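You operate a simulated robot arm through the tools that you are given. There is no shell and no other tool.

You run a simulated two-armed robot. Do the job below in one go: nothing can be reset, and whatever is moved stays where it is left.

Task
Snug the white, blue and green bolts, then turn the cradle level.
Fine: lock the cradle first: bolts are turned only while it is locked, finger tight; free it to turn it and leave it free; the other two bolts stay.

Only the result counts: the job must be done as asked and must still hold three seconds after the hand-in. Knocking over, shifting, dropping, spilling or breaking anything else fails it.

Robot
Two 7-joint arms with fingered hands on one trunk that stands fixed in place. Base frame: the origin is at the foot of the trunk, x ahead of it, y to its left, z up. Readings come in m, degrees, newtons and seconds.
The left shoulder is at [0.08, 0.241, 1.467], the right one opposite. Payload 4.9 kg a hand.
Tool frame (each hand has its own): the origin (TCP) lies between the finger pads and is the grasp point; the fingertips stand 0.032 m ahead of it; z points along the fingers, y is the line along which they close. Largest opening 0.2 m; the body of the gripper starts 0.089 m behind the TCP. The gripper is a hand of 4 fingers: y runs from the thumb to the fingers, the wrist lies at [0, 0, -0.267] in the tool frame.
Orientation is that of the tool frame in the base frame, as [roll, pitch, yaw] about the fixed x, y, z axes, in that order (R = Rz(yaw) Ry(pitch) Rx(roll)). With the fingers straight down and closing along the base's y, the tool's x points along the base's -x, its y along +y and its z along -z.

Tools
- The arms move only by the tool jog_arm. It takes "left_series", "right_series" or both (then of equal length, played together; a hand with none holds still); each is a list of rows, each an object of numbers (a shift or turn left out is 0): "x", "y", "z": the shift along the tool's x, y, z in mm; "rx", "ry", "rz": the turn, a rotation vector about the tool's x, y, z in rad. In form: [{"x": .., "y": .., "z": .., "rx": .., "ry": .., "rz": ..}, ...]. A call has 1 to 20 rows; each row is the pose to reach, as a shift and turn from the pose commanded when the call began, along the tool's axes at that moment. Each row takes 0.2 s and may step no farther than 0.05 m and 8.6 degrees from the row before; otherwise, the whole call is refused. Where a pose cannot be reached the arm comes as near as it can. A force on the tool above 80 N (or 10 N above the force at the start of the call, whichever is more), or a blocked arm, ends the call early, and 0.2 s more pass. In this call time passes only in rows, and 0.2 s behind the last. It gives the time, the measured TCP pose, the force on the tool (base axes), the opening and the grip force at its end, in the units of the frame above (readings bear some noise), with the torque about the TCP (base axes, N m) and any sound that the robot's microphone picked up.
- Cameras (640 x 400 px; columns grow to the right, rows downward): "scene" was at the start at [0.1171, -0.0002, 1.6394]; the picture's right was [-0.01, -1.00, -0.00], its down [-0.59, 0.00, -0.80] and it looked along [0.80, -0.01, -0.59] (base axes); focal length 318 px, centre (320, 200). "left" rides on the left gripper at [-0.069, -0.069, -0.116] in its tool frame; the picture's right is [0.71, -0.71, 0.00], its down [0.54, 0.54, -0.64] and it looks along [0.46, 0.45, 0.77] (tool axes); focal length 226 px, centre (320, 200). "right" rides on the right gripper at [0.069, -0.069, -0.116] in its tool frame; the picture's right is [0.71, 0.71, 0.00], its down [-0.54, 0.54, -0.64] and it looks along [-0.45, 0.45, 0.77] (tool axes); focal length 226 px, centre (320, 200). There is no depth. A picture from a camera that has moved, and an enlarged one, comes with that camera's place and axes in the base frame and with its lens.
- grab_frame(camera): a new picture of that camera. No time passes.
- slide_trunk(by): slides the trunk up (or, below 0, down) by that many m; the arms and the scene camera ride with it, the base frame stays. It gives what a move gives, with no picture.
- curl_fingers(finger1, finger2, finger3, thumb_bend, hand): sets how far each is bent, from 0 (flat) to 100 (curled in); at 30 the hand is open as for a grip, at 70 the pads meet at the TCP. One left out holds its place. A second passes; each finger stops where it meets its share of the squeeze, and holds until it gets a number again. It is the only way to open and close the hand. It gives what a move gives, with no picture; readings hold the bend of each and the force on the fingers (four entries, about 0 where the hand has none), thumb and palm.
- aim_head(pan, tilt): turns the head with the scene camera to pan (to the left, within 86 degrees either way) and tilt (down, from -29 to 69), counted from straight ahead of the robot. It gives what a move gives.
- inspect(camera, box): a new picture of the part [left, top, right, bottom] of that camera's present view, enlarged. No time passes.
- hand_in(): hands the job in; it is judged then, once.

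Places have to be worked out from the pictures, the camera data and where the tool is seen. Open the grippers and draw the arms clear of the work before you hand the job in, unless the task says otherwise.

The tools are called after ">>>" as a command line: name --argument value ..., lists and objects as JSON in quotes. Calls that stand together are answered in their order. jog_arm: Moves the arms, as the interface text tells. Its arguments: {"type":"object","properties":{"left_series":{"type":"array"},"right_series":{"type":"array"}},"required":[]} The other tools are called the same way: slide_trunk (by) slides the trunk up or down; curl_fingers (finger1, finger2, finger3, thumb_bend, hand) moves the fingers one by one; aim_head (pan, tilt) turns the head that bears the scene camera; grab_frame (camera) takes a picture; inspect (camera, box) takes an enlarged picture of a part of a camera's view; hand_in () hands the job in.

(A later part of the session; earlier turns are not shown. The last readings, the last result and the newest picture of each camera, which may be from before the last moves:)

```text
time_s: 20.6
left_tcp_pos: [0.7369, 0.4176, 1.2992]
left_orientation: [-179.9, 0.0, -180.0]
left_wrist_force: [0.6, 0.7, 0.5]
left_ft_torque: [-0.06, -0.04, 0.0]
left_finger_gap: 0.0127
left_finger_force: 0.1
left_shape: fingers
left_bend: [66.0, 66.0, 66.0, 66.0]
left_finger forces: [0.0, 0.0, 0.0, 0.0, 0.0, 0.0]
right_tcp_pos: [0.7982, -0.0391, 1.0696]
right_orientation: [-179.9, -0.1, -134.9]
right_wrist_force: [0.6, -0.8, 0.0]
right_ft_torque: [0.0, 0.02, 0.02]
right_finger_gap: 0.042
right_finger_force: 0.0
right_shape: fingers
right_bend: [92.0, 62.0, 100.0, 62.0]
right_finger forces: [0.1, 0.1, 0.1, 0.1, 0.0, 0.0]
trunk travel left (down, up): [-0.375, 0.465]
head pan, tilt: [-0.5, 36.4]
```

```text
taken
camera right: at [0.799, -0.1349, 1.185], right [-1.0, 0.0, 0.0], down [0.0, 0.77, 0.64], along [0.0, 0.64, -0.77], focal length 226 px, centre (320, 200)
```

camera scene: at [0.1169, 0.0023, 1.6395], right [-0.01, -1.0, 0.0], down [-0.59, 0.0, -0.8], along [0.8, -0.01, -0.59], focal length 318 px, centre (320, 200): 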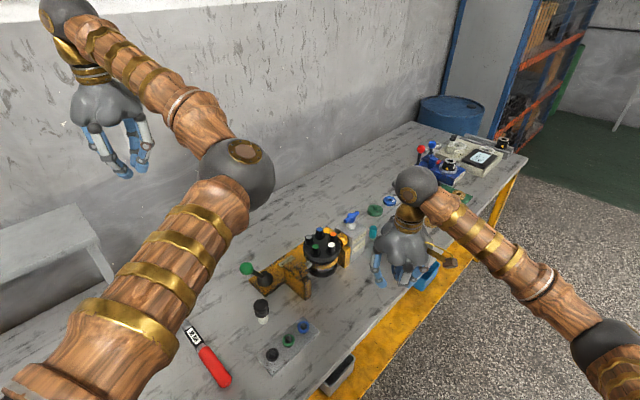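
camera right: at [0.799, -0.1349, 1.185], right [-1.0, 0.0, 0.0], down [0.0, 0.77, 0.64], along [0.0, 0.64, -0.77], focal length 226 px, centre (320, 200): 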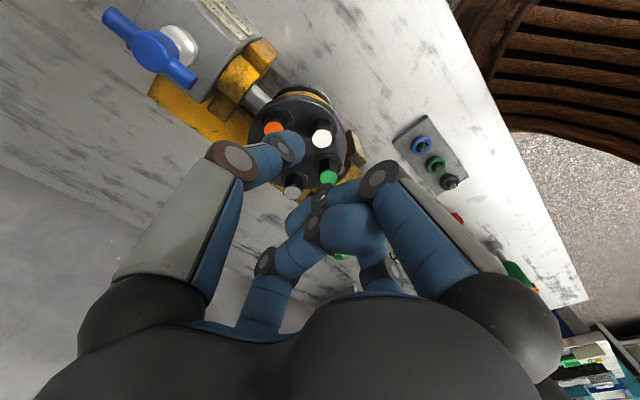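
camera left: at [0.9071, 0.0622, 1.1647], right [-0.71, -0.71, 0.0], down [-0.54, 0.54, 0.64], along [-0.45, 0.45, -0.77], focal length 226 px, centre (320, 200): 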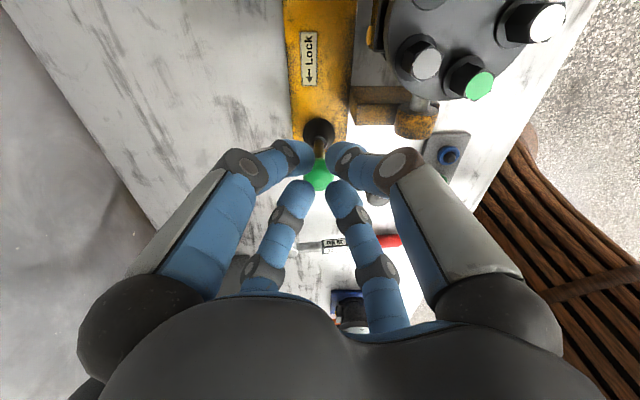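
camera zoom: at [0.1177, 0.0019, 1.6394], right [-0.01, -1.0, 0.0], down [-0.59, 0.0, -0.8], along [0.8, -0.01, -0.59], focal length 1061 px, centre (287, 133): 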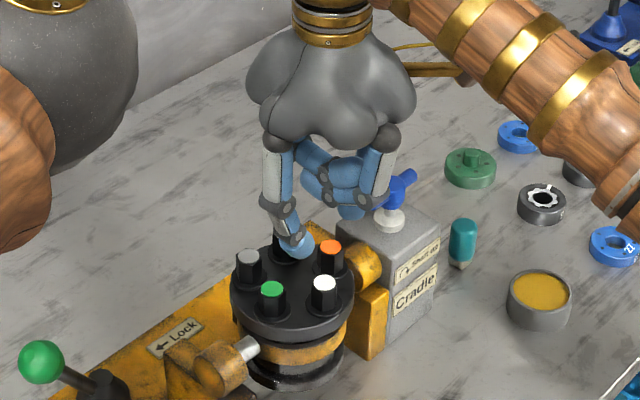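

The bolt sits where I computed. I need to see how far the curled fingers hang relative to the pincer tips, so I zoom on the hand.

>>> inspect --camera "scene" --box '[300, 170, 370, 240]'

>>> inspect --camera "right" --box '[220, 100, 440, 260]'

>>> inspect --camera "left" --box '[250, 0, 450, 120]'

```text
5.71 times, centred on (335, 205) of scene
camera zoom: at [0.1177, 0.0019, 1.6394], right [-0.01, -1.0, 0.0], down [-0.59, 0.0, -0.8], along [0.8, -0.01, -0.59], focal length 1820 px, centre (234, 171)
```

zoom: 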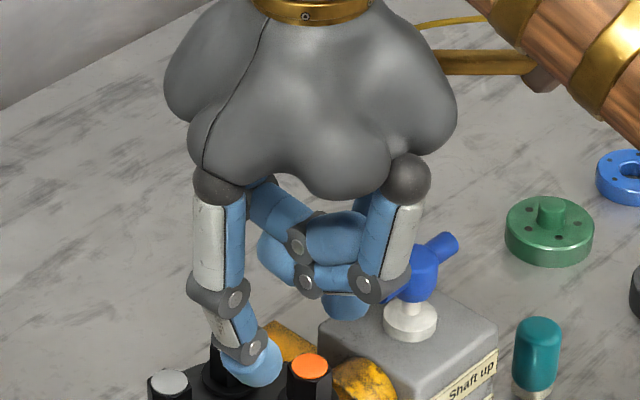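

```text
2.50 times, centred on (330, 180) of right
camera zoom: at [0.799, -0.1349, 1.185], right [-1.0, 0.0, 0.0], down [0.0, 0.77, 0.64], along [0.0, 0.64, -0.77], focal length 565 px, centre (295, 250)
```

zoom: 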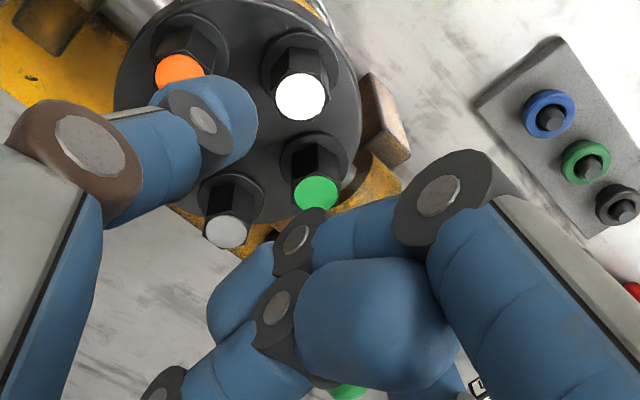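

```text
3.20 times, centred on (350, 60) of left
camera zoom: at [0.8075, 0.3477, 1.4154], right [-0.71, -0.71, 0.0], down [-0.54, 0.54, 0.64], along [-0.46, 0.45, -0.77], focal length 723 px, centre (224, 648)
```

zoom: 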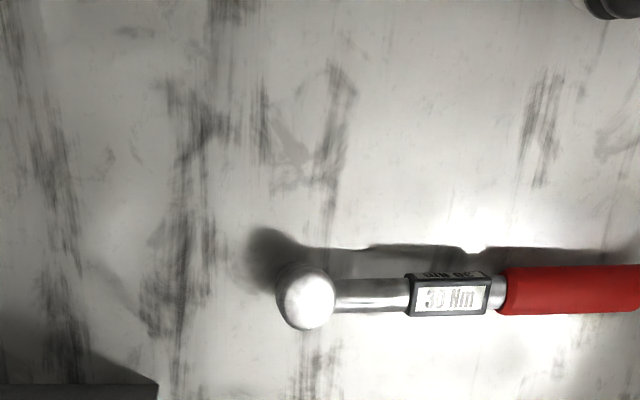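

The curled fingers end about at TCP height, so keeping TCP at ≈0.985 leaves them above the caps while the tips straddle the bolt. I lower onto the white bolt in small steps.

>>> jog_arm --right_series '[{"x": 0.7, "y": 1.4, "z": 25}, {"x": 0.7, "y": 1.4, "z": 45}, {"x": 0.7, "y": 1.4, "z": 60}, {"x": 0.7, "y": 1.4, "z": 70}, {"x": 0.7, "y": 1.4, "z": 78}, {"x": 0.7, "y": 1.4, "z": 84}]'

>>> inspect --camera "scene" --box '[290, 200, 370, 270]'

>>> inspect --camera "right" --box '[220, 100, 440, 260]'

```text
time_s: 22.0
left_tcp_pos: [0.7358, 0.4144, 1.3012]
left_orientation: [-180.0, 0.0, -180.0]
left_wrist_force: [0.1, 0.5, -0.5]
left_ft_torque: [0.01, -0.04, -0.01]
left_finger_gap: 0.0126
left_finger_force: 0.1
left_shape: fingers
left_bend: [66.0, 66.0, 66.0, 66.0]
left_finger forces: [0.0, 0.0, 0.1, 0.0, 0.1, 0.0]
right_tcp_pos: [0.7939, -0.0391, 0.985]
right_orientation: [-179.9, 0.0, -135.1]
right_wrist_force: [0.6, 0.7, 2.1]
right_ft_torque: [0.02, 0.04, 0.01]
right_finger_gap: 0.0422
right_finger_force: 1.8
right_shape: fingers
right_bend: [92.0, 62.0, 100.0, 62.0]
right_finger forces: [0.1, 2.1, 0.1, 0.0, 0.3, 0.0]
trunk travel left (down, up): [-0.375, 0.465]
head pan, tilt: [-0.5, 36.4]
```

```text
5.71 times, centred on (330, 235) of scene
camera zoom: at [0.1163, -0.0001, 1.6396], right [-0.01, -1.0, 0.0], down [-0.59, 0.0, -0.8], along [0.8, -0.01, -0.59], focal length 1820 px, centre (263, 0)
```

zoom: 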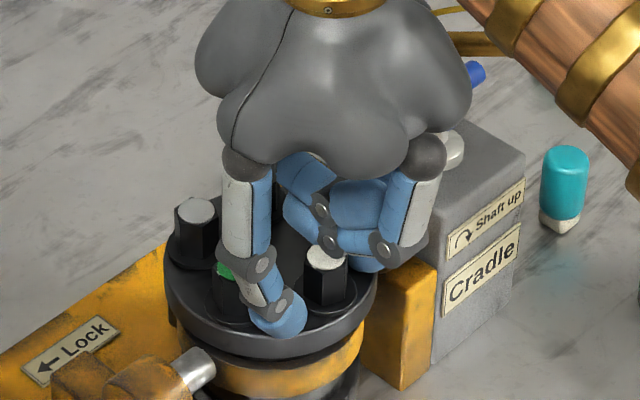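

```text
2.50 times, centred on (330, 180) of right
camera zoom: at [0.7951, -0.1353, 1.1017], right [-1.0, 0.0, 0.0], down [0.0, 0.77, 0.64], along [0.0, 0.64, -0.77], focal length 565 px, centre (295, 250)
```

zoom: 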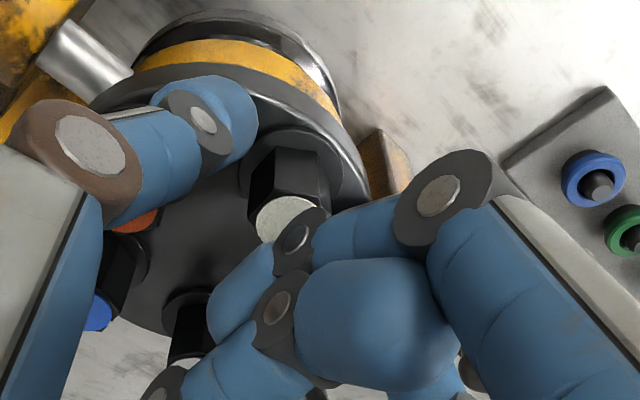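

The bolt is centred between thumb (far side) and finger2 (near side); finger2 has a light 2 N touch below. I rise 2 mm and close the pincer.

>>> jog_arm --right_series '[{"z": -2}]'

>>> curl_fingers --hand "right" --finger2 70 --thumb_bend 70

>>> inspect --camera "scene" --box '[290, 200, 370, 270]'

>>> inspect --camera "right" --box '[220, 100, 440, 260]'

```text
time_s: 22.4
left_tcp_pos: [0.7368, 0.4161, 1.2999]
left_orientation: [179.9, -0.1, 180.0]
left_wrist_force: [0.6, 0.5, -0.7]
left_ft_torque: [0.01, 0.01, 0.02]
left_finger_gap: 0.0126
left_finger_force: 0.1
left_shape: fingers
left_bend: [66.0, 66.0, 66.0, 66.0]
left_finger forces: [0.1, 0.1, 0.1, 0.1, 0.0, 0.0]
right_tcp_pos: [0.7949, -0.0386, 0.9859]
right_orientation: [179.9, 0.0, -135.0]
right_wrist_force: [-0.5, -0.1, -0.1]
right_ft_torque: [-0.03, 0.0, -0.01]
right_finger_gap: 0.042
right_finger_force: 0.1
right_shape: fingers
right_bend: [92.0, 62.0, 100.0, 62.0]
right_finger forces: [0.0, 0.0, 0.1, 0.1, 0.1, 0.0]
trunk travel left (down, up): [-0.375, 0.465]
head pan, tilt: [-0.5, 36.4]
```

```text
time_s: 23.4
left_tcp_pos: [0.7388, 0.415, 1.3008]
left_orientation: [-180.0, -0.1, 180.0]
left_wrist_force: [0.1, -0.5, 0.2]
left_ft_torque: [0.01, -0.04, 0.02]
left_finger_gap: 0.0127
left_finger_force: 0.0
left_shape: fingers
left_bend: [66.0, 66.0, 66.0, 66.0]
left_finger forces: [0.0, 0.1, 0.1, 0.0, 0.1, 0.0]
right_tcp_pos: [0.7945, -0.0396, 0.9864]
right_orientation: [-180.0, -0.1, -135.0]
right_wrist_force: [2.6, -1.7, 0.0]
right_ft_torque: [-0.04, -0.04, -0.01]
right_finger_gap: 0.0352
right_finger_force: 6.5
right_shape: fingers
right_bend: [92.0, 67.0, 100.0, 67.0]
right_finger forces: [0.1, 4.6, 0.0, 0.0, 7.5, 0.0]
trunk travel left (down, up): [-0.375, 0.465]
head pan, tilt: [-0.5, 36.4]
```

```text
5.71 times, centred on (330, 235) of scene
camera zoom: at [0.1174, -0.0003, 1.6394], right [-0.01, -1.0, 0.0], down [-0.59, 0.0, -0.8], along [0.8, -0.01, -0.59], focal length 1820 px, centre (263, 0)
```

zoom: 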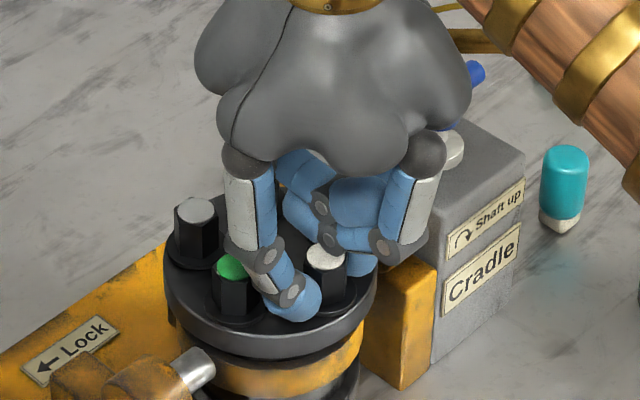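

```text
2.50 times, centred on (330, 180) of right
camera zoom: at [0.7959, -0.1354, 1.1027], right [-1.0, 0.0, 0.0], down [0.0, 0.77, 0.64], along [0.0, 0.64, -0.77], focal length 565 px, centre (295, 250)
```

zoom: 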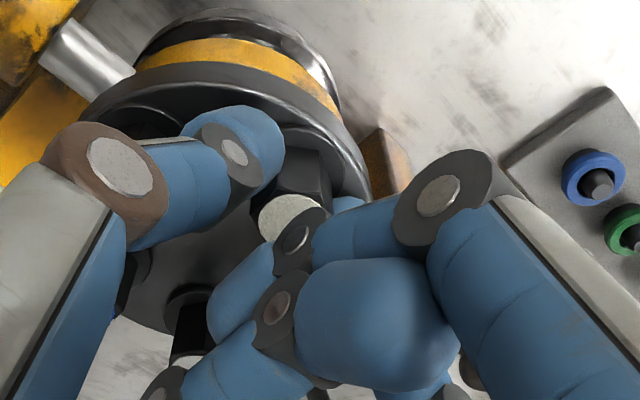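

Grip on the white bolt is firm (≈5–7 N). I turn clockwise (tool +rz) by 30° and watch the torque.

>>> jog_arm --right_series '[{"rz": 0.131}, {"rz": 0.262}, {"rz": 0.393}, {"rz": 0.524}]'

>>> inspect --camera "scene" --box '[290, 200, 370, 270]'

>>> inspect --camera "right" --box '[220, 100, 440, 260]'

```text
time_s: 24.4
left_tcp_pos: [0.7379, 0.4158, 1.3001]
left_orientation: [180.0, -0.1, -180.0]
left_wrist_force: [0.3, -0.1, -0.6]
left_ft_torque: [0.05, -0.01, -0.02]
left_finger_gap: 0.0123
left_finger_force: 0.0
left_shape: fingers
left_bend: [66.0, 66.0, 66.0, 66.0]
left_finger forces: [0.0, 0.0, 0.0, 0.0, 0.1, 0.0]
right_tcp_pos: [0.7949, -0.0407, 0.9879]
right_orientation: [180.0, 0.1, -165.0]
right_wrist_force: [4.1, -3.1, 4.4]
right_ft_torque: [0.45, -0.11, 0.33]
right_finger_gap: 0.0352
right_finger_force: 19.0
right_shape: fingers
right_bend: [92.0, 68.0, 100.0, 67.0]
right_finger forces: [0.0, 30.9, 0.1, 0.1, 7.7, 0.0]
trunk travel left (down, up): [-0.375, 0.465]
head pan, tilt: [-0.5, 36.4]
```

```text
5.71 times, centred on (330, 235) of scene
camera zoom: at [0.117, -0.0003, 1.6395], right [-0.01, -1.0, 0.0], down [-0.59, 0.0, -0.8], along [0.8, -0.01, -0.59], focal length 1820 px, centre (263, 0)
```

zoom: 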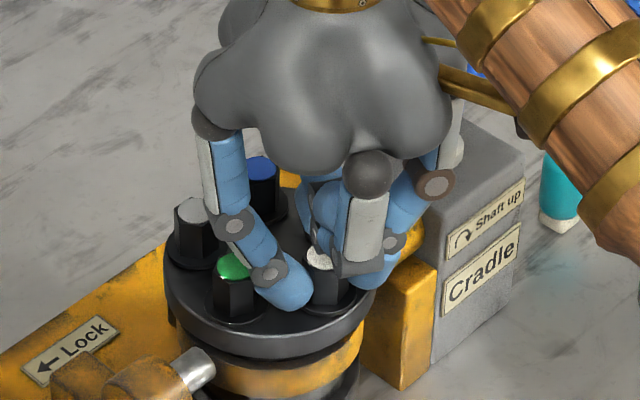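

```text
2.50 times, centred on (330, 180) of right
camera zoom: at [0.747, -0.1223, 1.1036], right [-0.87, 0.5, 0.0], down [0.38, 0.66, 0.64], along [0.32, 0.56, -0.77], focal length 565 px, centre (295, 250)
```

zoom: 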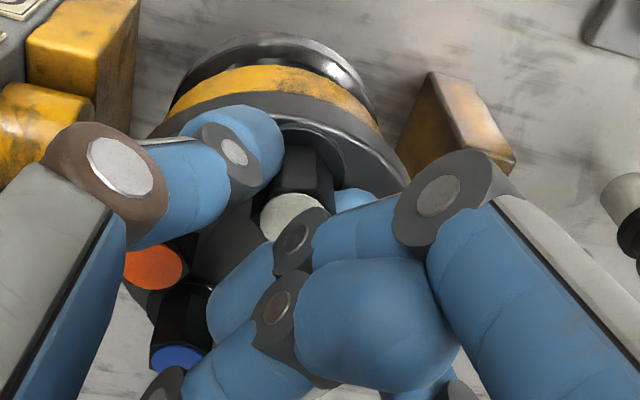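

Finger2 now presses on the green neighbour (31 N), so rotating across a neighbour's direction isn't possible; I must work in the ±24° arc around the radial line. I rotate back to where I gripped, then open and lift.

>>> jog_arm --right_series '[{"rz": -0.131}, {"rz": -0.262}, {"rz": -0.393}, {"rz": -0.524}]'

>>> curl_fingers --hand "right" --finger2 62 --thumb_bend 62

>>> jog_arm --right_series '[{"z": -15}, {"z": -35}, {"z": -55}]'

>>> inspect --camera "right" --box '[220, 100, 440, 260]'

>>> inspect --camera "scene" --box '[290, 200, 370, 270]'

```text
time_s: 25.4
left_tcp_pos: [0.7368, 0.4147, 1.3003]
left_orientation: [-179.9, 0.0, 180.0]
left_wrist_force: [0.0, -0.7, -0.2]
left_ft_torque: [-0.01, -0.03, 0.04]
left_finger_gap: 0.0125
left_finger_force: 0.2
left_shape: fingers
left_bend: [66.0, 66.0, 66.0, 66.0]
left_finger forces: [0.1, 0.0, 0.0, 0.1, 0.1, 0.1]
right_tcp_pos: [0.7952, -0.0391, 0.9875]
right_orientation: [180.0, -0.2, -134.9]
right_wrist_force: [-0.6, -3.3, 1.1]
right_ft_torque: [-0.09, 0.01, -0.02]
right_finger_gap: 0.0353
right_finger_force: 6.4
right_shape: fingers
right_bend: [92.0, 67.0, 100.0, 67.0]
right_finger forces: [0.1, 5.1, 0.1, 0.0, 7.7, 0.1]
trunk travel left (down, up): [-0.375, 0.465]
head pan, tilt: [-0.5, 36.4]
```

```text
time_s: 26.4
left_tcp_pos: [0.737, 0.4163, 1.3002]
left_orientation: [-180.0, 0.0, 180.0]
left_wrist_force: [-0.2, 0.2, -0.6]
left_ft_torque: [-0.02, -0.02, -0.02]
left_finger_gap: 0.0123
left_finger_force: 0.0
left_shape: fingers
left_bend: [66.0, 66.0, 66.0, 66.0]
left_finger forces: [0.1, 0.1, 0.0, 0.0, 0.0, 0.0]
right_tcp_pos: [0.7946, -0.0388, 0.9881]
right_orientation: [-180.0, -0.1, -135.0]
right_wrist_force: [0.6, -0.4, -0.7]
right_ft_torque: [0.0, 0.0, 0.0]
right_finger_gap: 0.0419
right_finger_force: 0.1
right_shape: fingers
right_bend: [92.0, 62.0, 100.0, 62.0]
right_finger forces: [0.0, 0.0, 0.1, 0.0, 0.1, 0.1]
trunk travel left (down, up): [-0.375, 0.465]
head pan, tilt: [-0.5, 36.4]
```

```text
time_s: 27.2
left_tcp_pos: [0.7377, 0.4146, 1.3001]
left_orientation: [-180.0, -0.1, -179.9]
left_wrist_force: [0.7, -0.4, -0.8]
left_ft_torque: [0.01, 0.0, 0.0]
left_finger_gap: 0.0126
left_finger_force: 0.1
left_shape: fingers
left_bend: [66.0, 66.0, 66.0, 66.0]
left_finger forces: [0.0, 0.0, 0.0, 0.0, 0.0, 0.0]
right_tcp_pos: [0.7942, -0.0392, 1.0414]
right_orientation: [180.0, -0.1, -135.1]
right_wrist_force: [0.4, -1.1, 0.5]
right_ft_torque: [0.04, 0.0, 0.01]
right_finger_gap: 0.0416
right_finger_force: 0.0
right_shape: fingers
right_bend: [92.0, 62.0, 100.0, 62.0]
right_finger forces: [0.0, 0.1, 0.0, 0.1, 0.1, 0.0]
trunk travel left (down, up): [-0.375, 0.465]
head pan, tilt: [-0.5, 36.4]
```

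```text
2.50 times, centred on (330, 180) of right
camera zoom: at [0.7952, -0.1349, 1.1575], right [-1.0, 0.0, 0.0], down [0.0, 0.77, 0.64], along [0.0, 0.64, -0.77], focal length 565 px, centre (295, 250)
```

zoom: 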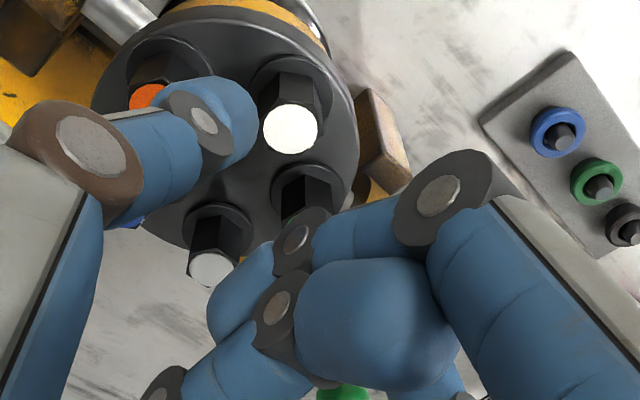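

```text
5.71 times, centred on (330, 235) of scene
camera zoom: at [0.1169, -0.0005, 1.6394], right [-0.01, -1.0, 0.0], down [-0.59, 0.0, -0.8], along [0.8, -0.01, -0.59], focal length 1820 px, centre (263, 0)
```

zoom: 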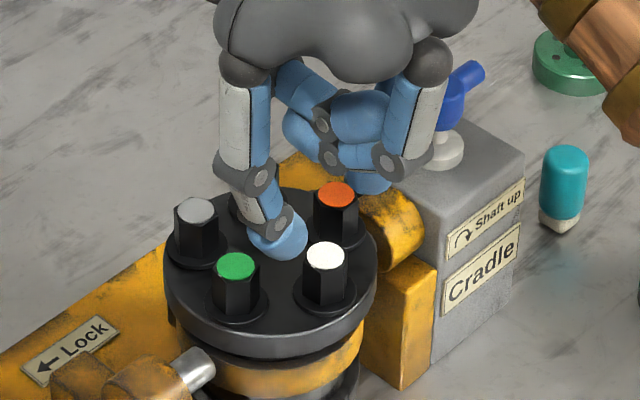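

I rotate to put finger2 on the inner side (direction 65°), thumb outside, and lower again onto the white bolt with shallower engagement.

>>> jog_arm --right_series '[{"x": -1.3, "y": -0.8, "rz": 0.136}, {"x": -1.3, "y": -0.8, "rz": 0.272}, {"x": -1.3, "y": -0.8, "rz": 0.407}, {"x": -1.3, "y": -0.8, "rz": 0.543}, {"x": -1.3, "y": -0.8, "rz": 0.679}, {"x": -1.3, "y": -0.8, "rz": 0.815}, {"x": -1.3, "y": -0.8, "rz": 0.95}, {"x": -1.3, "y": -0.8, "rz": 1.086}, {"x": -1.3, "y": -0.8, "rz": 1.222}, {"x": -1.3, "y": -0.8, "z": 25, "rz": 1.222}, {"x": -1.3, "y": -0.8, "z": 42, "rz": 1.222}, {"x": -1.3, "y": -0.8, "z": 52, "rz": 1.222}]'

>>> inspect --camera "right" --box '[220, 100, 440, 260]'

>>> inspect --camera "scene" --box '[290, 200, 370, 270]'

```text
time_s: 29.8
left_tcp_pos: [0.7377, 0.4154, 1.3]
left_orientation: [179.9, -0.1, 180.0]
left_wrist_force: [-0.2, 0.0, 0.5]
left_ft_torque: [0.0, -0.03, 0.04]
left_finger_gap: 0.0126
left_finger_force: 0.1
left_shape: fingers
left_bend: [66.0, 66.0, 66.0, 66.0]
left_finger forces: [0.1, 0.0, 0.0, 0.0, 0.0, 0.0]
right_tcp_pos: [0.7964, -0.0377, 0.99]
right_orientation: [179.9, 0.0, 155.0]
right_wrist_force: [0.4, -0.2, -0.7]
right_ft_torque: [0.03, 0.02, 0.02]
right_finger_gap: 0.0422
right_finger_force: 0.0
right_shape: fingers
right_bend: [92.0, 62.0, 100.0, 62.0]
right_finger forces: [0.0, 0.0, 0.0, 0.0, 0.1, 0.0]
trunk travel left (down, up): [-0.375, 0.465]
head pan, tilt: [-0.5, 36.4]
```

```text
2.50 times, centred on (330, 180) of right
camera zoom: at [0.7056, -0.07, 1.1055], right [-0.34, 0.94, 0.0], down [0.72, 0.26, 0.64], along [0.6, 0.22, -0.77], focal length 565 px, centre (295, 250)
```

zoom: 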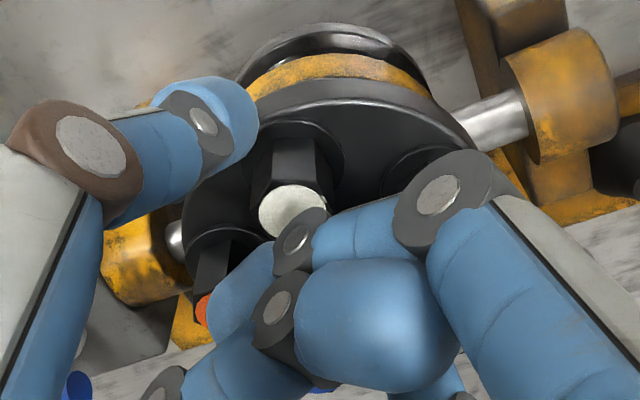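

```text
5.71 times, centred on (330, 235) of scene
camera zoom: at [0.117, -0.0001, 1.6395], right [-0.01, -1.0, 0.0], down [-0.59, 0.0, -0.8], along [0.8, -0.01, -0.59], focal length 1820 px, centre (263, 0)
```

zoom: 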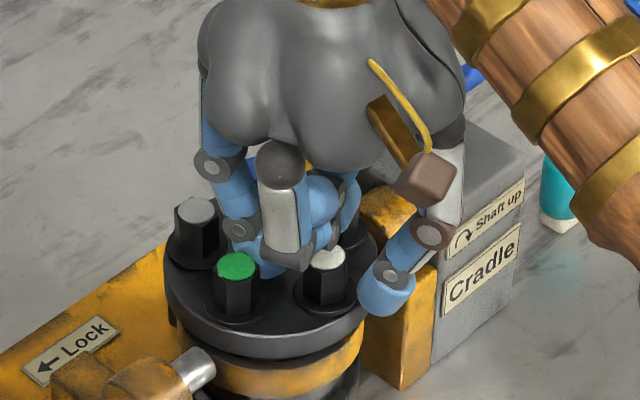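

No contact anywhere. I grip the white bolt and turn clockwise through the free arc in small steps.

>>> curl_fingers --hand "right" --finger2 72 --thumb_bend 72

>>> jog_arm --right_series '[{"rz": 0.131}, {"rz": 0.262}]'

>>> jog_arm --right_series '[{"rz": 0.131}, {"rz": 0.262}]'

>>> inspect --camera "right" --box '[220, 100, 440, 260]'

>>> inspect --camera "scene" --box '[290, 200, 370, 270]'

```text
time_s: 30.8
left_tcp_pos: [0.7375, 0.415, 1.2994]
left_orientation: [180.0, 0.0, -180.0]
left_wrist_force: [-0.7, 1.1, 0.3]
left_ft_torque: [0.01, -0.01, -0.02]
left_finger_gap: 0.0127
left_finger_force: 0.0
left_shape: fingers
left_bend: [66.0, 66.0, 66.0, 66.0]
left_finger forces: [0.0, 0.0, 0.0, 0.0, 0.0, 0.0]
right_tcp_pos: [0.7962, -0.0383, 0.9898]
right_orientation: [-179.9, -0.1, 155.1]
right_wrist_force: [-1.4, -3.7, -1.2]
right_ft_torque: [-0.09, 0.07, 0.03]
right_finger_gap: 0.0352
right_finger_force: 8.7
right_shape: fingers
right_bend: [92.0, 67.0, 100.0, 67.0]
right_finger forces: [0.1, 6.7, 0.0, 0.0, 10.6, 0.1]
trunk travel left (down, up): [-0.375, 0.465]
head pan, tilt: [-0.5, 36.4]
```

```text
time_s: 31.4
left_tcp_pos: [0.7359, 0.4151, 1.3002]
left_orientation: [-179.9, 0.0, 179.9]
left_wrist_force: [-0.8, 0.0, -0.4]
left_ft_torque: [0.05, 0.01, 0.0]
left_finger_gap: 0.0124
left_finger_force: 0.1
left_shape: fingers
left_bend: [66.0, 66.0, 66.0, 66.0]
left_finger forces: [0.1, 0.0, 0.0, 0.0, 0.0, 0.1]
right_tcp_pos: [0.7952, -0.0387, 0.9893]
right_orientation: [-180.0, 0.0, 139.9]
right_wrist_force: [-1.8, -4.0, -4.3]
right_ft_torque: [-0.1, 0.06, 0.01]
right_finger_gap: 0.035
right_finger_force: 8.4
right_shape: fingers
right_bend: [92.0, 67.0, 100.0, 67.0]
right_finger forces: [0.0, 6.5, 0.1, 0.0, 10.4, 0.0]
trunk travel left (down, up): [-0.375, 0.465]
head pan, tilt: [-0.5, 36.4]
```

```text
time_s: 32.0
left_tcp_pos: [0.7381, 0.4159, 1.3006]
left_orientation: [179.9, 0.0, 179.9]
left_wrist_force: [-0.5, 0.6, -0.3]
left_ft_torque: [-0.01, 0.0, -0.02]
left_finger_gap: 0.0125
left_finger_force: 0.0
left_shape: fingers
left_bend: [66.0, 66.0, 66.0, 66.0]
left_finger forces: [0.0, 0.0, 0.1, 0.0, 0.0, 0.0]
right_tcp_pos: [0.7959, -0.0381, 0.9898]
right_orientation: [-179.9, 0.0, 124.8]
right_wrist_force: [-2.6, -1.8, -2.2]
right_ft_torque: [-0.02, 0.03, 0.0]
right_finger_gap: 0.0351
right_finger_force: 8.7
right_shape: fingers
right_bend: [92.0, 67.0, 100.0, 67.0]
right_finger forces: [0.1, 6.9, 0.0, 0.0, 10.0, 0.1]
trunk travel left (down, up): [-0.375, 0.465]
head pan, tilt: [-0.5, 36.4]
```

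```text
2.50 times, centred on (330, 180) of right
camera zoom: at [0.7012, -0.0204, 1.1056], right [0.18, 0.98, 0.0], down [0.75, -0.13, 0.64], along [0.63, -0.11, -0.77], focal length 565 px, centre (295, 250)
```

zoom: 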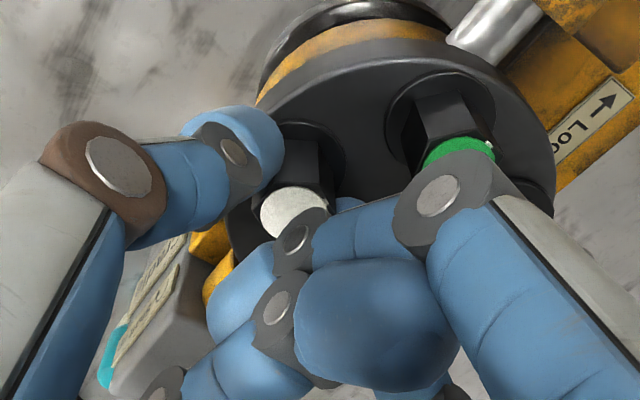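

```text
5.71 times, centred on (330, 235) of scene
camera zoom: at [0.1171, -0.0005, 1.6394], right [-0.01, -1.0, 0.0], down [-0.59, 0.0, -0.8], along [0.8, -0.01, -0.59], focal length 1820 px, centre (263, 0)
```

zoom: 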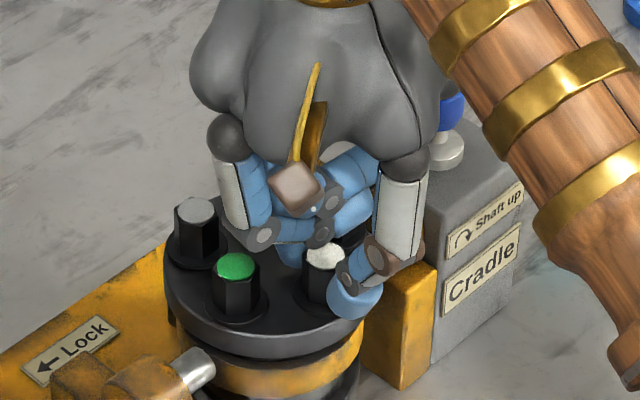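

The bolt turns freely with negligible torque. I continue another 15° to the edge of the free arc.

>>> jog_arm --right_series '[{"rz": 0.131}, {"rz": 0.262}]'

>>> inspect --camera "scene" --box '[290, 200, 370, 270]'

```text
time_s: 32.6
left_tcp_pos: [0.7368, 0.4161, 1.2995]
left_orientation: [-180.0, 0.0, -179.9]
left_wrist_force: [0.6, -0.5, -0.4]
left_ft_torque: [-0.02, -0.02, 0.0]
left_finger_gap: 0.0124
left_finger_force: 0.0
left_shape: fingers
left_bend: [66.0, 66.0, 66.0, 66.0]
left_finger forces: [0.0, 0.0, 0.0, 0.0, 0.0, 0.0]
right_tcp_pos: [0.7962, -0.0386, 0.9907]
right_orientation: [-179.9, 0.0, 109.9]
right_wrist_force: [-3.3, -0.9, -4.9]
right_ft_torque: [-0.03, 0.13, 0.03]
right_finger_gap: 0.0351
right_finger_force: 8.4
right_shape: fingers
right_bend: [92.0, 67.0, 100.0, 67.0]
right_finger forces: [0.0, 6.5, 0.0, 0.0, 10.1, 0.0]
trunk travel left (down, up): [-0.375, 0.465]
head pan, tilt: [-0.5, 36.4]
```

```text
5.71 times, centred on (330, 235) of scene
camera zoom: at [0.1172, -0.0003, 1.6394], right [-0.01, -1.0, 0.0], down [-0.59, 0.0, -0.8], along [0.8, -0.01, -0.59], focal length 1820 px, centre (263, 0)
```

zoom: 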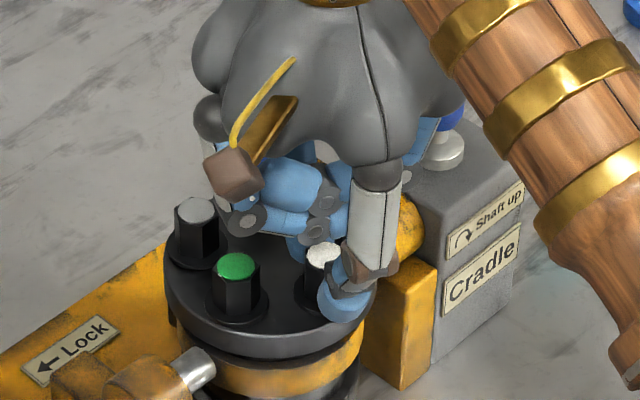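

No contact at the end of the arc and slight downward pull as the bolt screws in. I ratchet: loosen slightly, rotate back 47°, re-grip and turn forward again in two monitored halves.

>>> curl_fingers --hand "right" --finger2 64.5 --thumb_bend 64.5

>>> jog_arm --right_series '[{"rz": -0.137}, {"rz": -0.273}, {"rz": -0.41}, {"rz": -0.547}, {"rz": -0.683}, {"rz": -0.82}]'

>>> curl_fingers --hand "right" --finger2 72 --thumb_bend 72

>>> jog_arm --right_series '[{"rz": 0.137}, {"rz": 0.273}, {"rz": 0.41}]'

>>> jog_arm --right_series '[{"rz": 0.137}, {"rz": 0.273}, {"rz": 0.41}]'

```text
time_s: 33.6
left_tcp_pos: [0.7379, 0.4151, 1.3002]
left_orientation: [179.9, 0.1, -180.0]
left_wrist_force: [0.3, 0.6, -0.3]
left_ft_torque: [-0.02, 0.02, 0.0]
left_finger_gap: 0.0126
left_finger_force: 0.1
left_shape: fingers
left_bend: [66.0, 66.0, 66.0, 66.0]
left_finger forces: [0.0, 0.0, 0.0, 0.0, 0.0, 0.0]
right_tcp_pos: [0.7959, -0.0379, 0.9904]
right_orientation: [-179.8, 0.1, 110.0]
right_wrist_force: [0.9, 0.2, -0.4]
right_ft_torque: [-0.01, 0.01, 0.0]
right_finger_gap: 0.0384
right_finger_force: 0.0
right_shape: fingers
right_bend: [92.0, 64.0, 100.0, 64.0]
right_finger forces: [0.0, 0.0, 0.1, 0.0, 0.1, 0.0]
trunk travel left (down, up): [-0.375, 0.465]
head pan, tilt: [-0.5, 36.4]
```

```text
time_s: 35.0
left_tcp_pos: [0.7368, 0.4161, 1.2992]
left_orientation: [-180.0, 0.0, -180.0]
left_wrist_force: [0.1, 0.2, 0.1]
left_ft_torque: [-0.04, 0.0, -0.01]
left_finger_gap: 0.0125
left_finger_force: 0.0
left_shape: fingers
left_bend: [66.0, 66.0, 66.0, 66.0]
left_finger forces: [0.0, 0.0, 0.1, 0.0, 0.0, 0.0]
right_tcp_pos: [0.796, -0.0374, 0.9908]
right_orientation: [-180.0, 0.0, 157.2]
right_wrist_force: [-0.3, -0.1, 0.5]
right_ft_torque: [0.01, -0.01, 0.0]
right_finger_gap: 0.0383
right_finger_force: 0.0
right_shape: fingers
right_bend: [92.0, 64.0, 100.0, 64.0]
right_finger forces: [0.0, 0.0, 0.0, 0.1, 0.0, 0.0]
trunk travel left (down, up): [-0.375, 0.465]
head pan, tilt: [-0.5, 36.4]
```

```text
time_s: 36.0
left_tcp_pos: [0.7369, 0.415, 1.2995]
left_orientation: [179.9, 0.0, -180.0]
left_wrist_force: [0.0, 0.6, -0.4]
left_ft_torque: [0.0, -0.02, -0.01]
left_finger_gap: 0.0125
left_finger_force: 0.0
left_shape: fingers
left_bend: [66.0, 66.0, 66.0, 66.0]
left_finger forces: [0.0, 0.0, 0.0, 0.0, 0.0, 0.1]
right_tcp_pos: [0.7971, -0.0398, 0.99]
right_orientation: [180.0, 0.0, 156.9]
right_wrist_force: [-0.3, -2.4, -0.8]
right_ft_torque: [-0.04, 0.06, 0.01]
right_finger_gap: 0.0353
right_finger_force: 8.4
right_shape: fingers
right_bend: [92.0, 66.0, 100.0, 67.0]
right_finger forces: [0.0, 7.4, 0.0, 0.0, 10.1, 0.0]
trunk travel left (down, up): [-0.375, 0.465]
head pan, tilt: [-0.5, 36.4]
```

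```text
time_s: 36.8
left_tcp_pos: [0.7369, 0.4157, 1.2991]
left_orientation: [179.9, 0.0, 180.0]
left_wrist_force: [-0.5, 0.1, 0.2]
left_ft_torque: [0.0, 0.02, 0.04]
left_finger_gap: 0.0125
left_finger_force: 0.1
left_shape: fingers
left_bend: [66.0, 66.0, 66.0, 66.0]
left_finger forces: [0.0, 0.1, 0.0, 0.1, 0.0, 0.0]
right_tcp_pos: [0.7952, -0.0385, 0.9901]
right_orientation: [-179.9, 0.0, 133.3]
right_wrist_force: [-3.0, -2.8, -0.9]
right_ft_torque: [-0.08, 0.09, -0.01]
right_finger_gap: 0.0353
right_finger_force: 8.7
right_shape: fingers
right_bend: [92.0, 66.0, 100.0, 67.0]
right_finger forces: [0.0, 6.7, 0.0, 0.1, 10.7, 0.0]
trunk travel left (down, up): [-0.375, 0.465]
head pan, tilt: [-0.5, 36.4]
```

```text
time_s: 37.6
left_tcp_pos: [0.7382, 0.415, 1.2989]
left_orientation: [-179.9, 0.0, 180.0]
left_wrist_force: [0.1, -0.1, 0.3]
left_ft_torque: [0.0, 0.02, -0.02]
left_finger_gap: 0.0125
left_finger_force: 0.0
left_shape: fingers
left_bend: [66.0, 66.0, 66.0, 66.0]
left_finger forces: [0.0, 0.0, 0.0, 0.0, 0.1, 0.1]
right_tcp_pos: [0.7959, -0.0396, 0.9908]
right_orientation: [179.9, 0.0, 109.8]
right_wrist_force: [-2.5, -4.4, 0.2]
right_ft_torque: [-0.13, 0.07, 0.08]
right_finger_gap: 0.0356
right_finger_force: 10.9
right_shape: fingers
right_bend: [92.0, 66.0, 100.0, 67.0]
right_finger forces: [0.0, 8.4, 0.1, 0.0, 13.0, 0.1]
trunk travel left (down, up): [-0.375, 0.465]
head pan, tilt: [-0.5, 36.4]
```

Finger forces and torque are beginning to rise (0.08 N m), so the bolt may be seating. I look at it, then ratchet again with finer monitoring.

>>> inspect --camera "scene" --box '[300, 215, 350, 260]'

>>> curl_fingers --hand "right" --finger2 64.5 --thumb_bend 64.5

>>> jog_arm --right_series '[{"rz": -0.137}, {"rz": -0.273}, {"rz": -0.41}, {"rz": -0.547}, {"rz": -0.683}, {"rz": -0.82}]'

>>> curl_fingers --hand "right" --finger2 72 --thumb_bend 72

>>> jog_arm --right_series '[{"rz": 0.07}, {"rz": 0.14}]'

```text
8.89 times, centred on (325, 238) of scene
camera zoom: at [0.1167, -0.0009, 1.6395], right [-0.01, -1.0, 0.0], down [-0.59, 0.01, -0.8], along [0.8, -0.01, -0.59], focal length 2830 px, centre (276, -133)
```

zoom: 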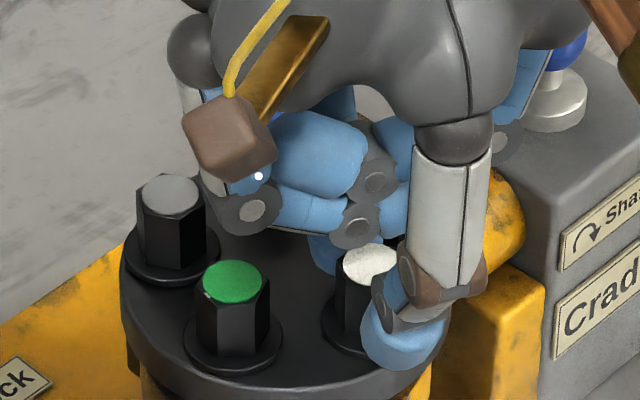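

```text
time_s: 38.6
left_tcp_pos: [0.7389, 0.4158, 1.2996]
left_orientation: [179.9, 0.1, 180.0]
left_wrist_force: [-0.7, 0.3, 0.4]
left_ft_torque: [0.03, 0.0, -0.04]
left_finger_gap: 0.0122
left_finger_force: 0.0
left_shape: fingers
left_bend: [66.0, 66.0, 66.0, 66.0]
left_finger forces: [0.1, 0.1, 0.0, 0.0, 0.0, 0.0]
right_tcp_pos: [0.7955, -0.0388, 0.9898]
right_orientation: [-180.0, 0.0, 109.9]
right_wrist_force: [-0.6, -0.2, 0.6]
right_ft_torque: [-0.01, 0.02, -0.04]
right_finger_gap: 0.0386
right_finger_force: 0.0
right_shape: fingers
right_bend: [92.0, 64.0, 100.0, 64.0]
right_finger forces: [0.0, 0.0, 0.0, 0.1, 0.0, 0.0]
trunk travel left (down, up): [-0.375, 0.465]
head pan, tilt: [-0.5, 36.4]
```

```text
time_s: 40.0
left_tcp_pos: [0.7379, 0.416, 1.2996]
left_orientation: [-180.0, 0.0, -180.0]
left_wrist_force: [-0.6, 0.0, 0.8]
left_ft_torque: [0.02, -0.01, 0.01]
left_finger_gap: 0.0126
left_finger_force: 0.1
left_shape: fingers
left_bend: [66.0, 66.0, 66.0, 66.0]
left_finger forces: [0.1, 0.1, 0.0, 0.0, 0.0, 0.0]
right_tcp_pos: [0.7963, -0.0385, 0.9907]
right_orientation: [180.0, 0.0, 157.0]
right_wrist_force: [-0.1, 0.6, 0.2]
right_ft_torque: [0.02, -0.04, 0.0]
right_finger_gap: 0.0385
right_finger_force: 0.0
right_shape: fingers
right_bend: [92.0, 64.0, 100.0, 64.0]
right_finger forces: [0.0, 0.1, 0.0, 0.0, 0.0, 0.0]
trunk travel left (down, up): [-0.375, 0.465]
head pan, tilt: [-0.5, 36.4]
```

```text
time_s: 41.0
left_tcp_pos: [0.7375, 0.4151, 1.2987]
left_orientation: [-179.9, 0.0, -180.0]
left_wrist_force: [-0.5, -0.1, -0.2]
left_ft_torque: [-0.01, 0.0, -0.03]
left_finger_gap: 0.0125
left_finger_force: 0.0
left_shape: fingers
left_bend: [66.0, 66.0, 66.0, 66.0]
left_finger forces: [0.0, 0.0, 0.1, 0.0, 0.0, 0.0]
right_tcp_pos: [0.7953, -0.0379, 0.9894]
right_orientation: [-180.0, 0.0, 156.9]
right_wrist_force: [-2.5, -3.1, -0.8]
right_ft_torque: [-0.06, 0.06, -0.06]
right_finger_gap: 0.0351
right_finger_force: 9.6
right_shape: fingers
right_bend: [92.0, 66.0, 100.0, 67.0]
right_finger forces: [0.1, 7.5, 0.0, 0.1, 11.2, 0.1]
trunk travel left (down, up): [-0.375, 0.465]
head pan, tilt: [-0.5, 36.4]
```

```text
time_s: 41.6
left_tcp_pos: [0.7385, 0.4157, 1.2999]
left_orientation: [-180.0, -0.1, 179.9]
left_wrist_force: [0.4, 0.5, -1.2]
left_ft_torque: [-0.02, 0.01, 0.01]
left_finger_gap: 0.0124
left_finger_force: 0.1
left_shape: fingers
left_bend: [66.0, 66.0, 66.0, 66.0]
left_finger forces: [0.0, 0.0, 0.0, 0.0, 0.0, 0.0]
right_tcp_pos: [0.797, -0.0397, 0.9893]
right_orientation: [-179.9, 0.0, 148.9]
right_wrist_force: [-0.2, -4.6, -1.9]
right_ft_torque: [-0.09, 0.02, 0.04]
right_finger_gap: 0.0348
right_finger_force: 7.2
right_shape: fingers
right_bend: [92.0, 66.0, 100.0, 67.0]
right_finger forces: [0.0, 6.4, 0.1, 0.1, 8.7, 0.0]
trunk travel left (down, up): [-0.375, 0.465]
head pan, tilt: [-0.5, 36.4]
```

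Torque remains small (0.04). I continue in small steps.

>>> jog_arm --right_series '[{"rz": 0.07}, {"rz": 0.14}]'

>>> jog_arm --right_series '[{"rz": 0.07}, {"rz": 0.14}]'

>>> inspect --camera "scene" --box '[300, 215, 350, 260]'

>>> inspect --camera "right" --box '[270, 130, 370, 210]'

```text
time_s: 42.2
left_tcp_pos: [0.7376, 0.415, 1.2992]
left_orientation: [179.9, 0.0, 180.0]
left_wrist_force: [0.4, 0.5, 0.2]
left_ft_torque: [-0.01, 0.01, 0.01]
left_finger_gap: 0.0125
left_finger_force: 0.1
left_shape: fingers
left_bend: [66.0, 66.0, 66.0, 66.0]
left_finger forces: [0.0, 0.0, 0.0, 0.0, 0.0, 0.0]
right_tcp_pos: [0.7961, -0.0403, 0.9907]
right_orientation: [-179.9, -0.1, 140.8]
right_wrist_force: [0.1, -5.3, -2.0]
right_ft_torque: [-0.12, -0.01, 0.05]
right_finger_gap: 0.0346
right_finger_force: 6.8
right_shape: fingers
right_bend: [92.0, 66.0, 100.0, 67.0]
right_finger forces: [0.0, 6.0, 0.0, 0.0, 9.0, 0.1]
trunk travel left (down, up): [-0.375, 0.465]
head pan, tilt: [-0.5, 36.4]
```

```text
time_s: 42.8
left_tcp_pos: [0.7368, 0.4142, 1.2991]
left_orientation: [-179.9, 0.0, 179.9]
left_wrist_force: [-0.3, -0.7, 0.6]
left_ft_torque: [-0.01, 0.03, 0.02]
left_finger_gap: 0.0123
left_finger_force: 0.1
left_shape: fingers
left_bend: [66.0, 66.0, 66.0, 66.0]
left_finger forces: [0.0, 0.0, 0.0, 0.1, 0.0, 0.0]
right_tcp_pos: [0.7963, -0.0392, 0.9886]
right_orientation: [-179.9, 0.0, 132.7]
right_wrist_force: [-1.5, -5.7, -2.5]
right_ft_torque: [-0.18, 0.03, 0.11]
right_finger_gap: 0.0347
right_finger_force: 7.9
right_shape: fingers
right_bend: [92.0, 67.0, 100.0, 67.0]
right_finger forces: [0.0, 5.5, 0.0, 0.1, 9.8, 0.1]
trunk travel left (down, up): [-0.375, 0.465]
head pan, tilt: [-0.5, 36.4]
```

```text
8.89 times, centred on (325, 238) of scene
camera zoom: at [0.1173, -0.0009, 1.6394], right [-0.01, -1.0, 0.0], down [-0.59, 0.01, -0.8], along [0.8, -0.01, -0.59], focal length 2830 px, centre (276, -133)
```

zoom: 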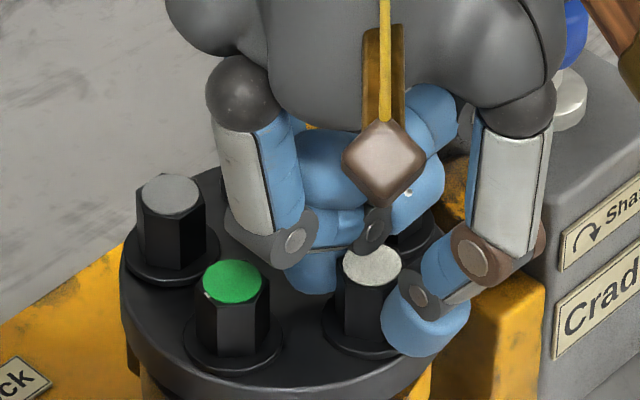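

```text
5.00 times, centred on (320, 170) of right
camera zoom: at [0.6998, -0.0345, 1.1058], right [0.04, 1.0, 0.0], down [0.77, -0.03, 0.64], along [0.64, -0.02, -0.77], focal length 1130 px, centre (320, 350)
```

zoom: 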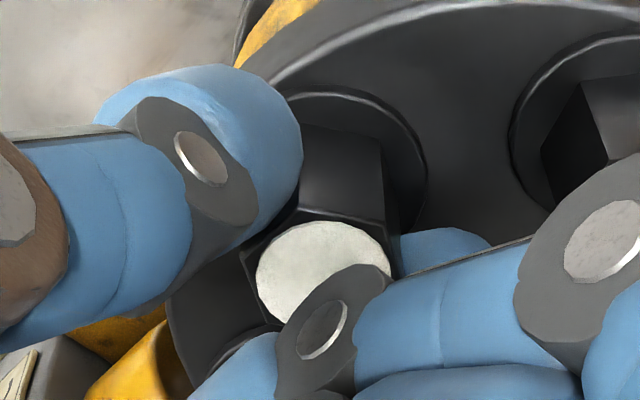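

Torque is now 0.11 N m and the hex is visible in the wrist camera; if it follows the hand its facets stay fixed in that picture. I turn 8° more twice and compare.

>>> jog_arm --right_series '[{"rz": 0.07}, {"rz": 0.14}]'

>>> inspect --camera "right" --box '[270, 130, 370, 210]'

>>> jog_arm --right_series '[{"rz": 0.07}, {"rz": 0.14}]'

>>> inspect --camera "right" --box '[270, 130, 370, 210]'

```text
time_s: 43.4
left_tcp_pos: [0.7381, 0.4153, 1.3007]
left_orientation: [-180.0, 0.0, -180.0]
left_wrist_force: [0.2, 0.3, 0.0]
left_ft_torque: [0.01, -0.04, 0.0]
left_finger_gap: 0.0123
left_finger_force: 0.1
left_shape: fingers
left_bend: [66.0, 66.0, 66.0, 66.0]
left_finger forces: [0.0, 0.1, 0.0, 0.0, 0.0, 0.0]
right_tcp_pos: [0.7955, -0.0388, 0.9901]
right_orientation: [180.0, -0.1, 124.9]
right_wrist_force: [-0.8, -6.7, -2.8]
right_ft_torque: [-0.21, 0.05, 0.14]
right_finger_gap: 0.0345
right_finger_force: 8.7
right_shape: fingers
right_bend: [92.0, 67.0, 100.0, 67.0]
right_finger forces: [0.1, 5.8, 0.0, 0.1, 11.2, 0.0]
trunk travel left (down, up): [-0.375, 0.465]
head pan, tilt: [-0.5, 36.4]
```

```text
5.00 times, centred on (320, 170) of right
camera zoom: at [0.7011, -0.021, 1.1058], right [0.18, 0.98, 0.0], down [0.75, -0.14, 0.64], along [0.63, -0.11, -0.77], focal length 1130 px, centre (320, 350)
```

zoom: 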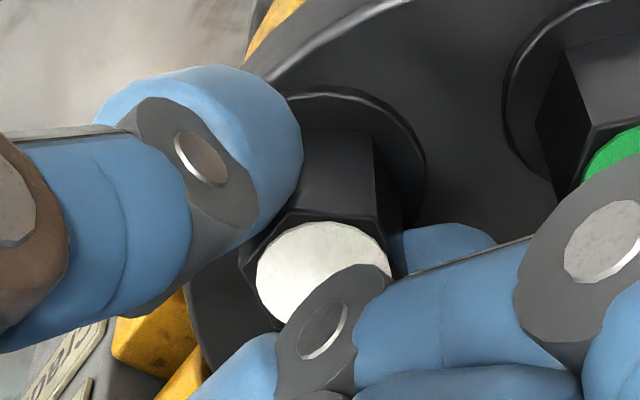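

```text
time_s: 44.0
left_tcp_pos: [0.7378, 0.4129, 1.2998]
left_orientation: [179.9, 0.0, -180.0]
left_wrist_force: [0.0, -0.1, 0.3]
left_ft_torque: [0.04, 0.0, 0.03]
left_finger_gap: 0.0123
left_finger_force: 0.1
left_shape: fingers
left_bend: [66.0, 66.0, 66.0, 66.0]
left_finger forces: [0.0, 0.0, 0.0, 0.0, 0.0, 0.0]
right_tcp_pos: [0.7958, -0.0395, 0.99]
right_orientation: [-179.9, 0.0, 116.8]
right_wrist_force: [-1.0, -8.9, -2.5]
right_ft_torque: [-0.25, 0.06, 0.21]
right_finger_gap: 0.0344
right_finger_force: 10.5
right_shape: fingers
right_bend: [92.0, 67.0, 100.0, 67.0]
right_finger forces: [0.0, 6.2, 0.0, 0.0, 13.8, 0.0]
trunk travel left (down, up): [-0.375, 0.465]
head pan, tilt: [-0.5, 36.4]
```

```text
5.00 times, centred on (320, 170) of right
camera zoom: at [0.7045, -0.0083, 1.1058], right [0.31, 0.95, 0.0], down [0.73, -0.24, 0.64], along [0.61, -0.2, -0.77], focal length 1130 px, centre (320, 350)
```

zoom: 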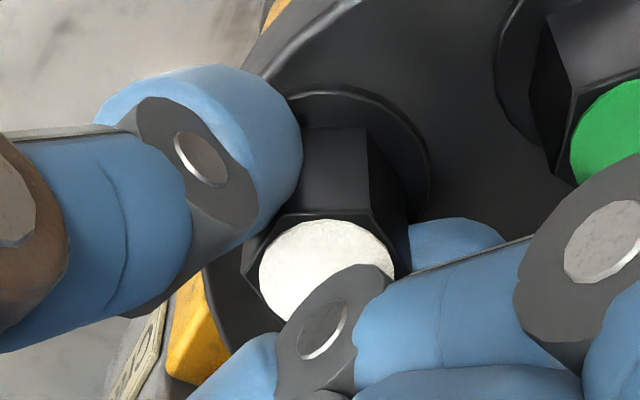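

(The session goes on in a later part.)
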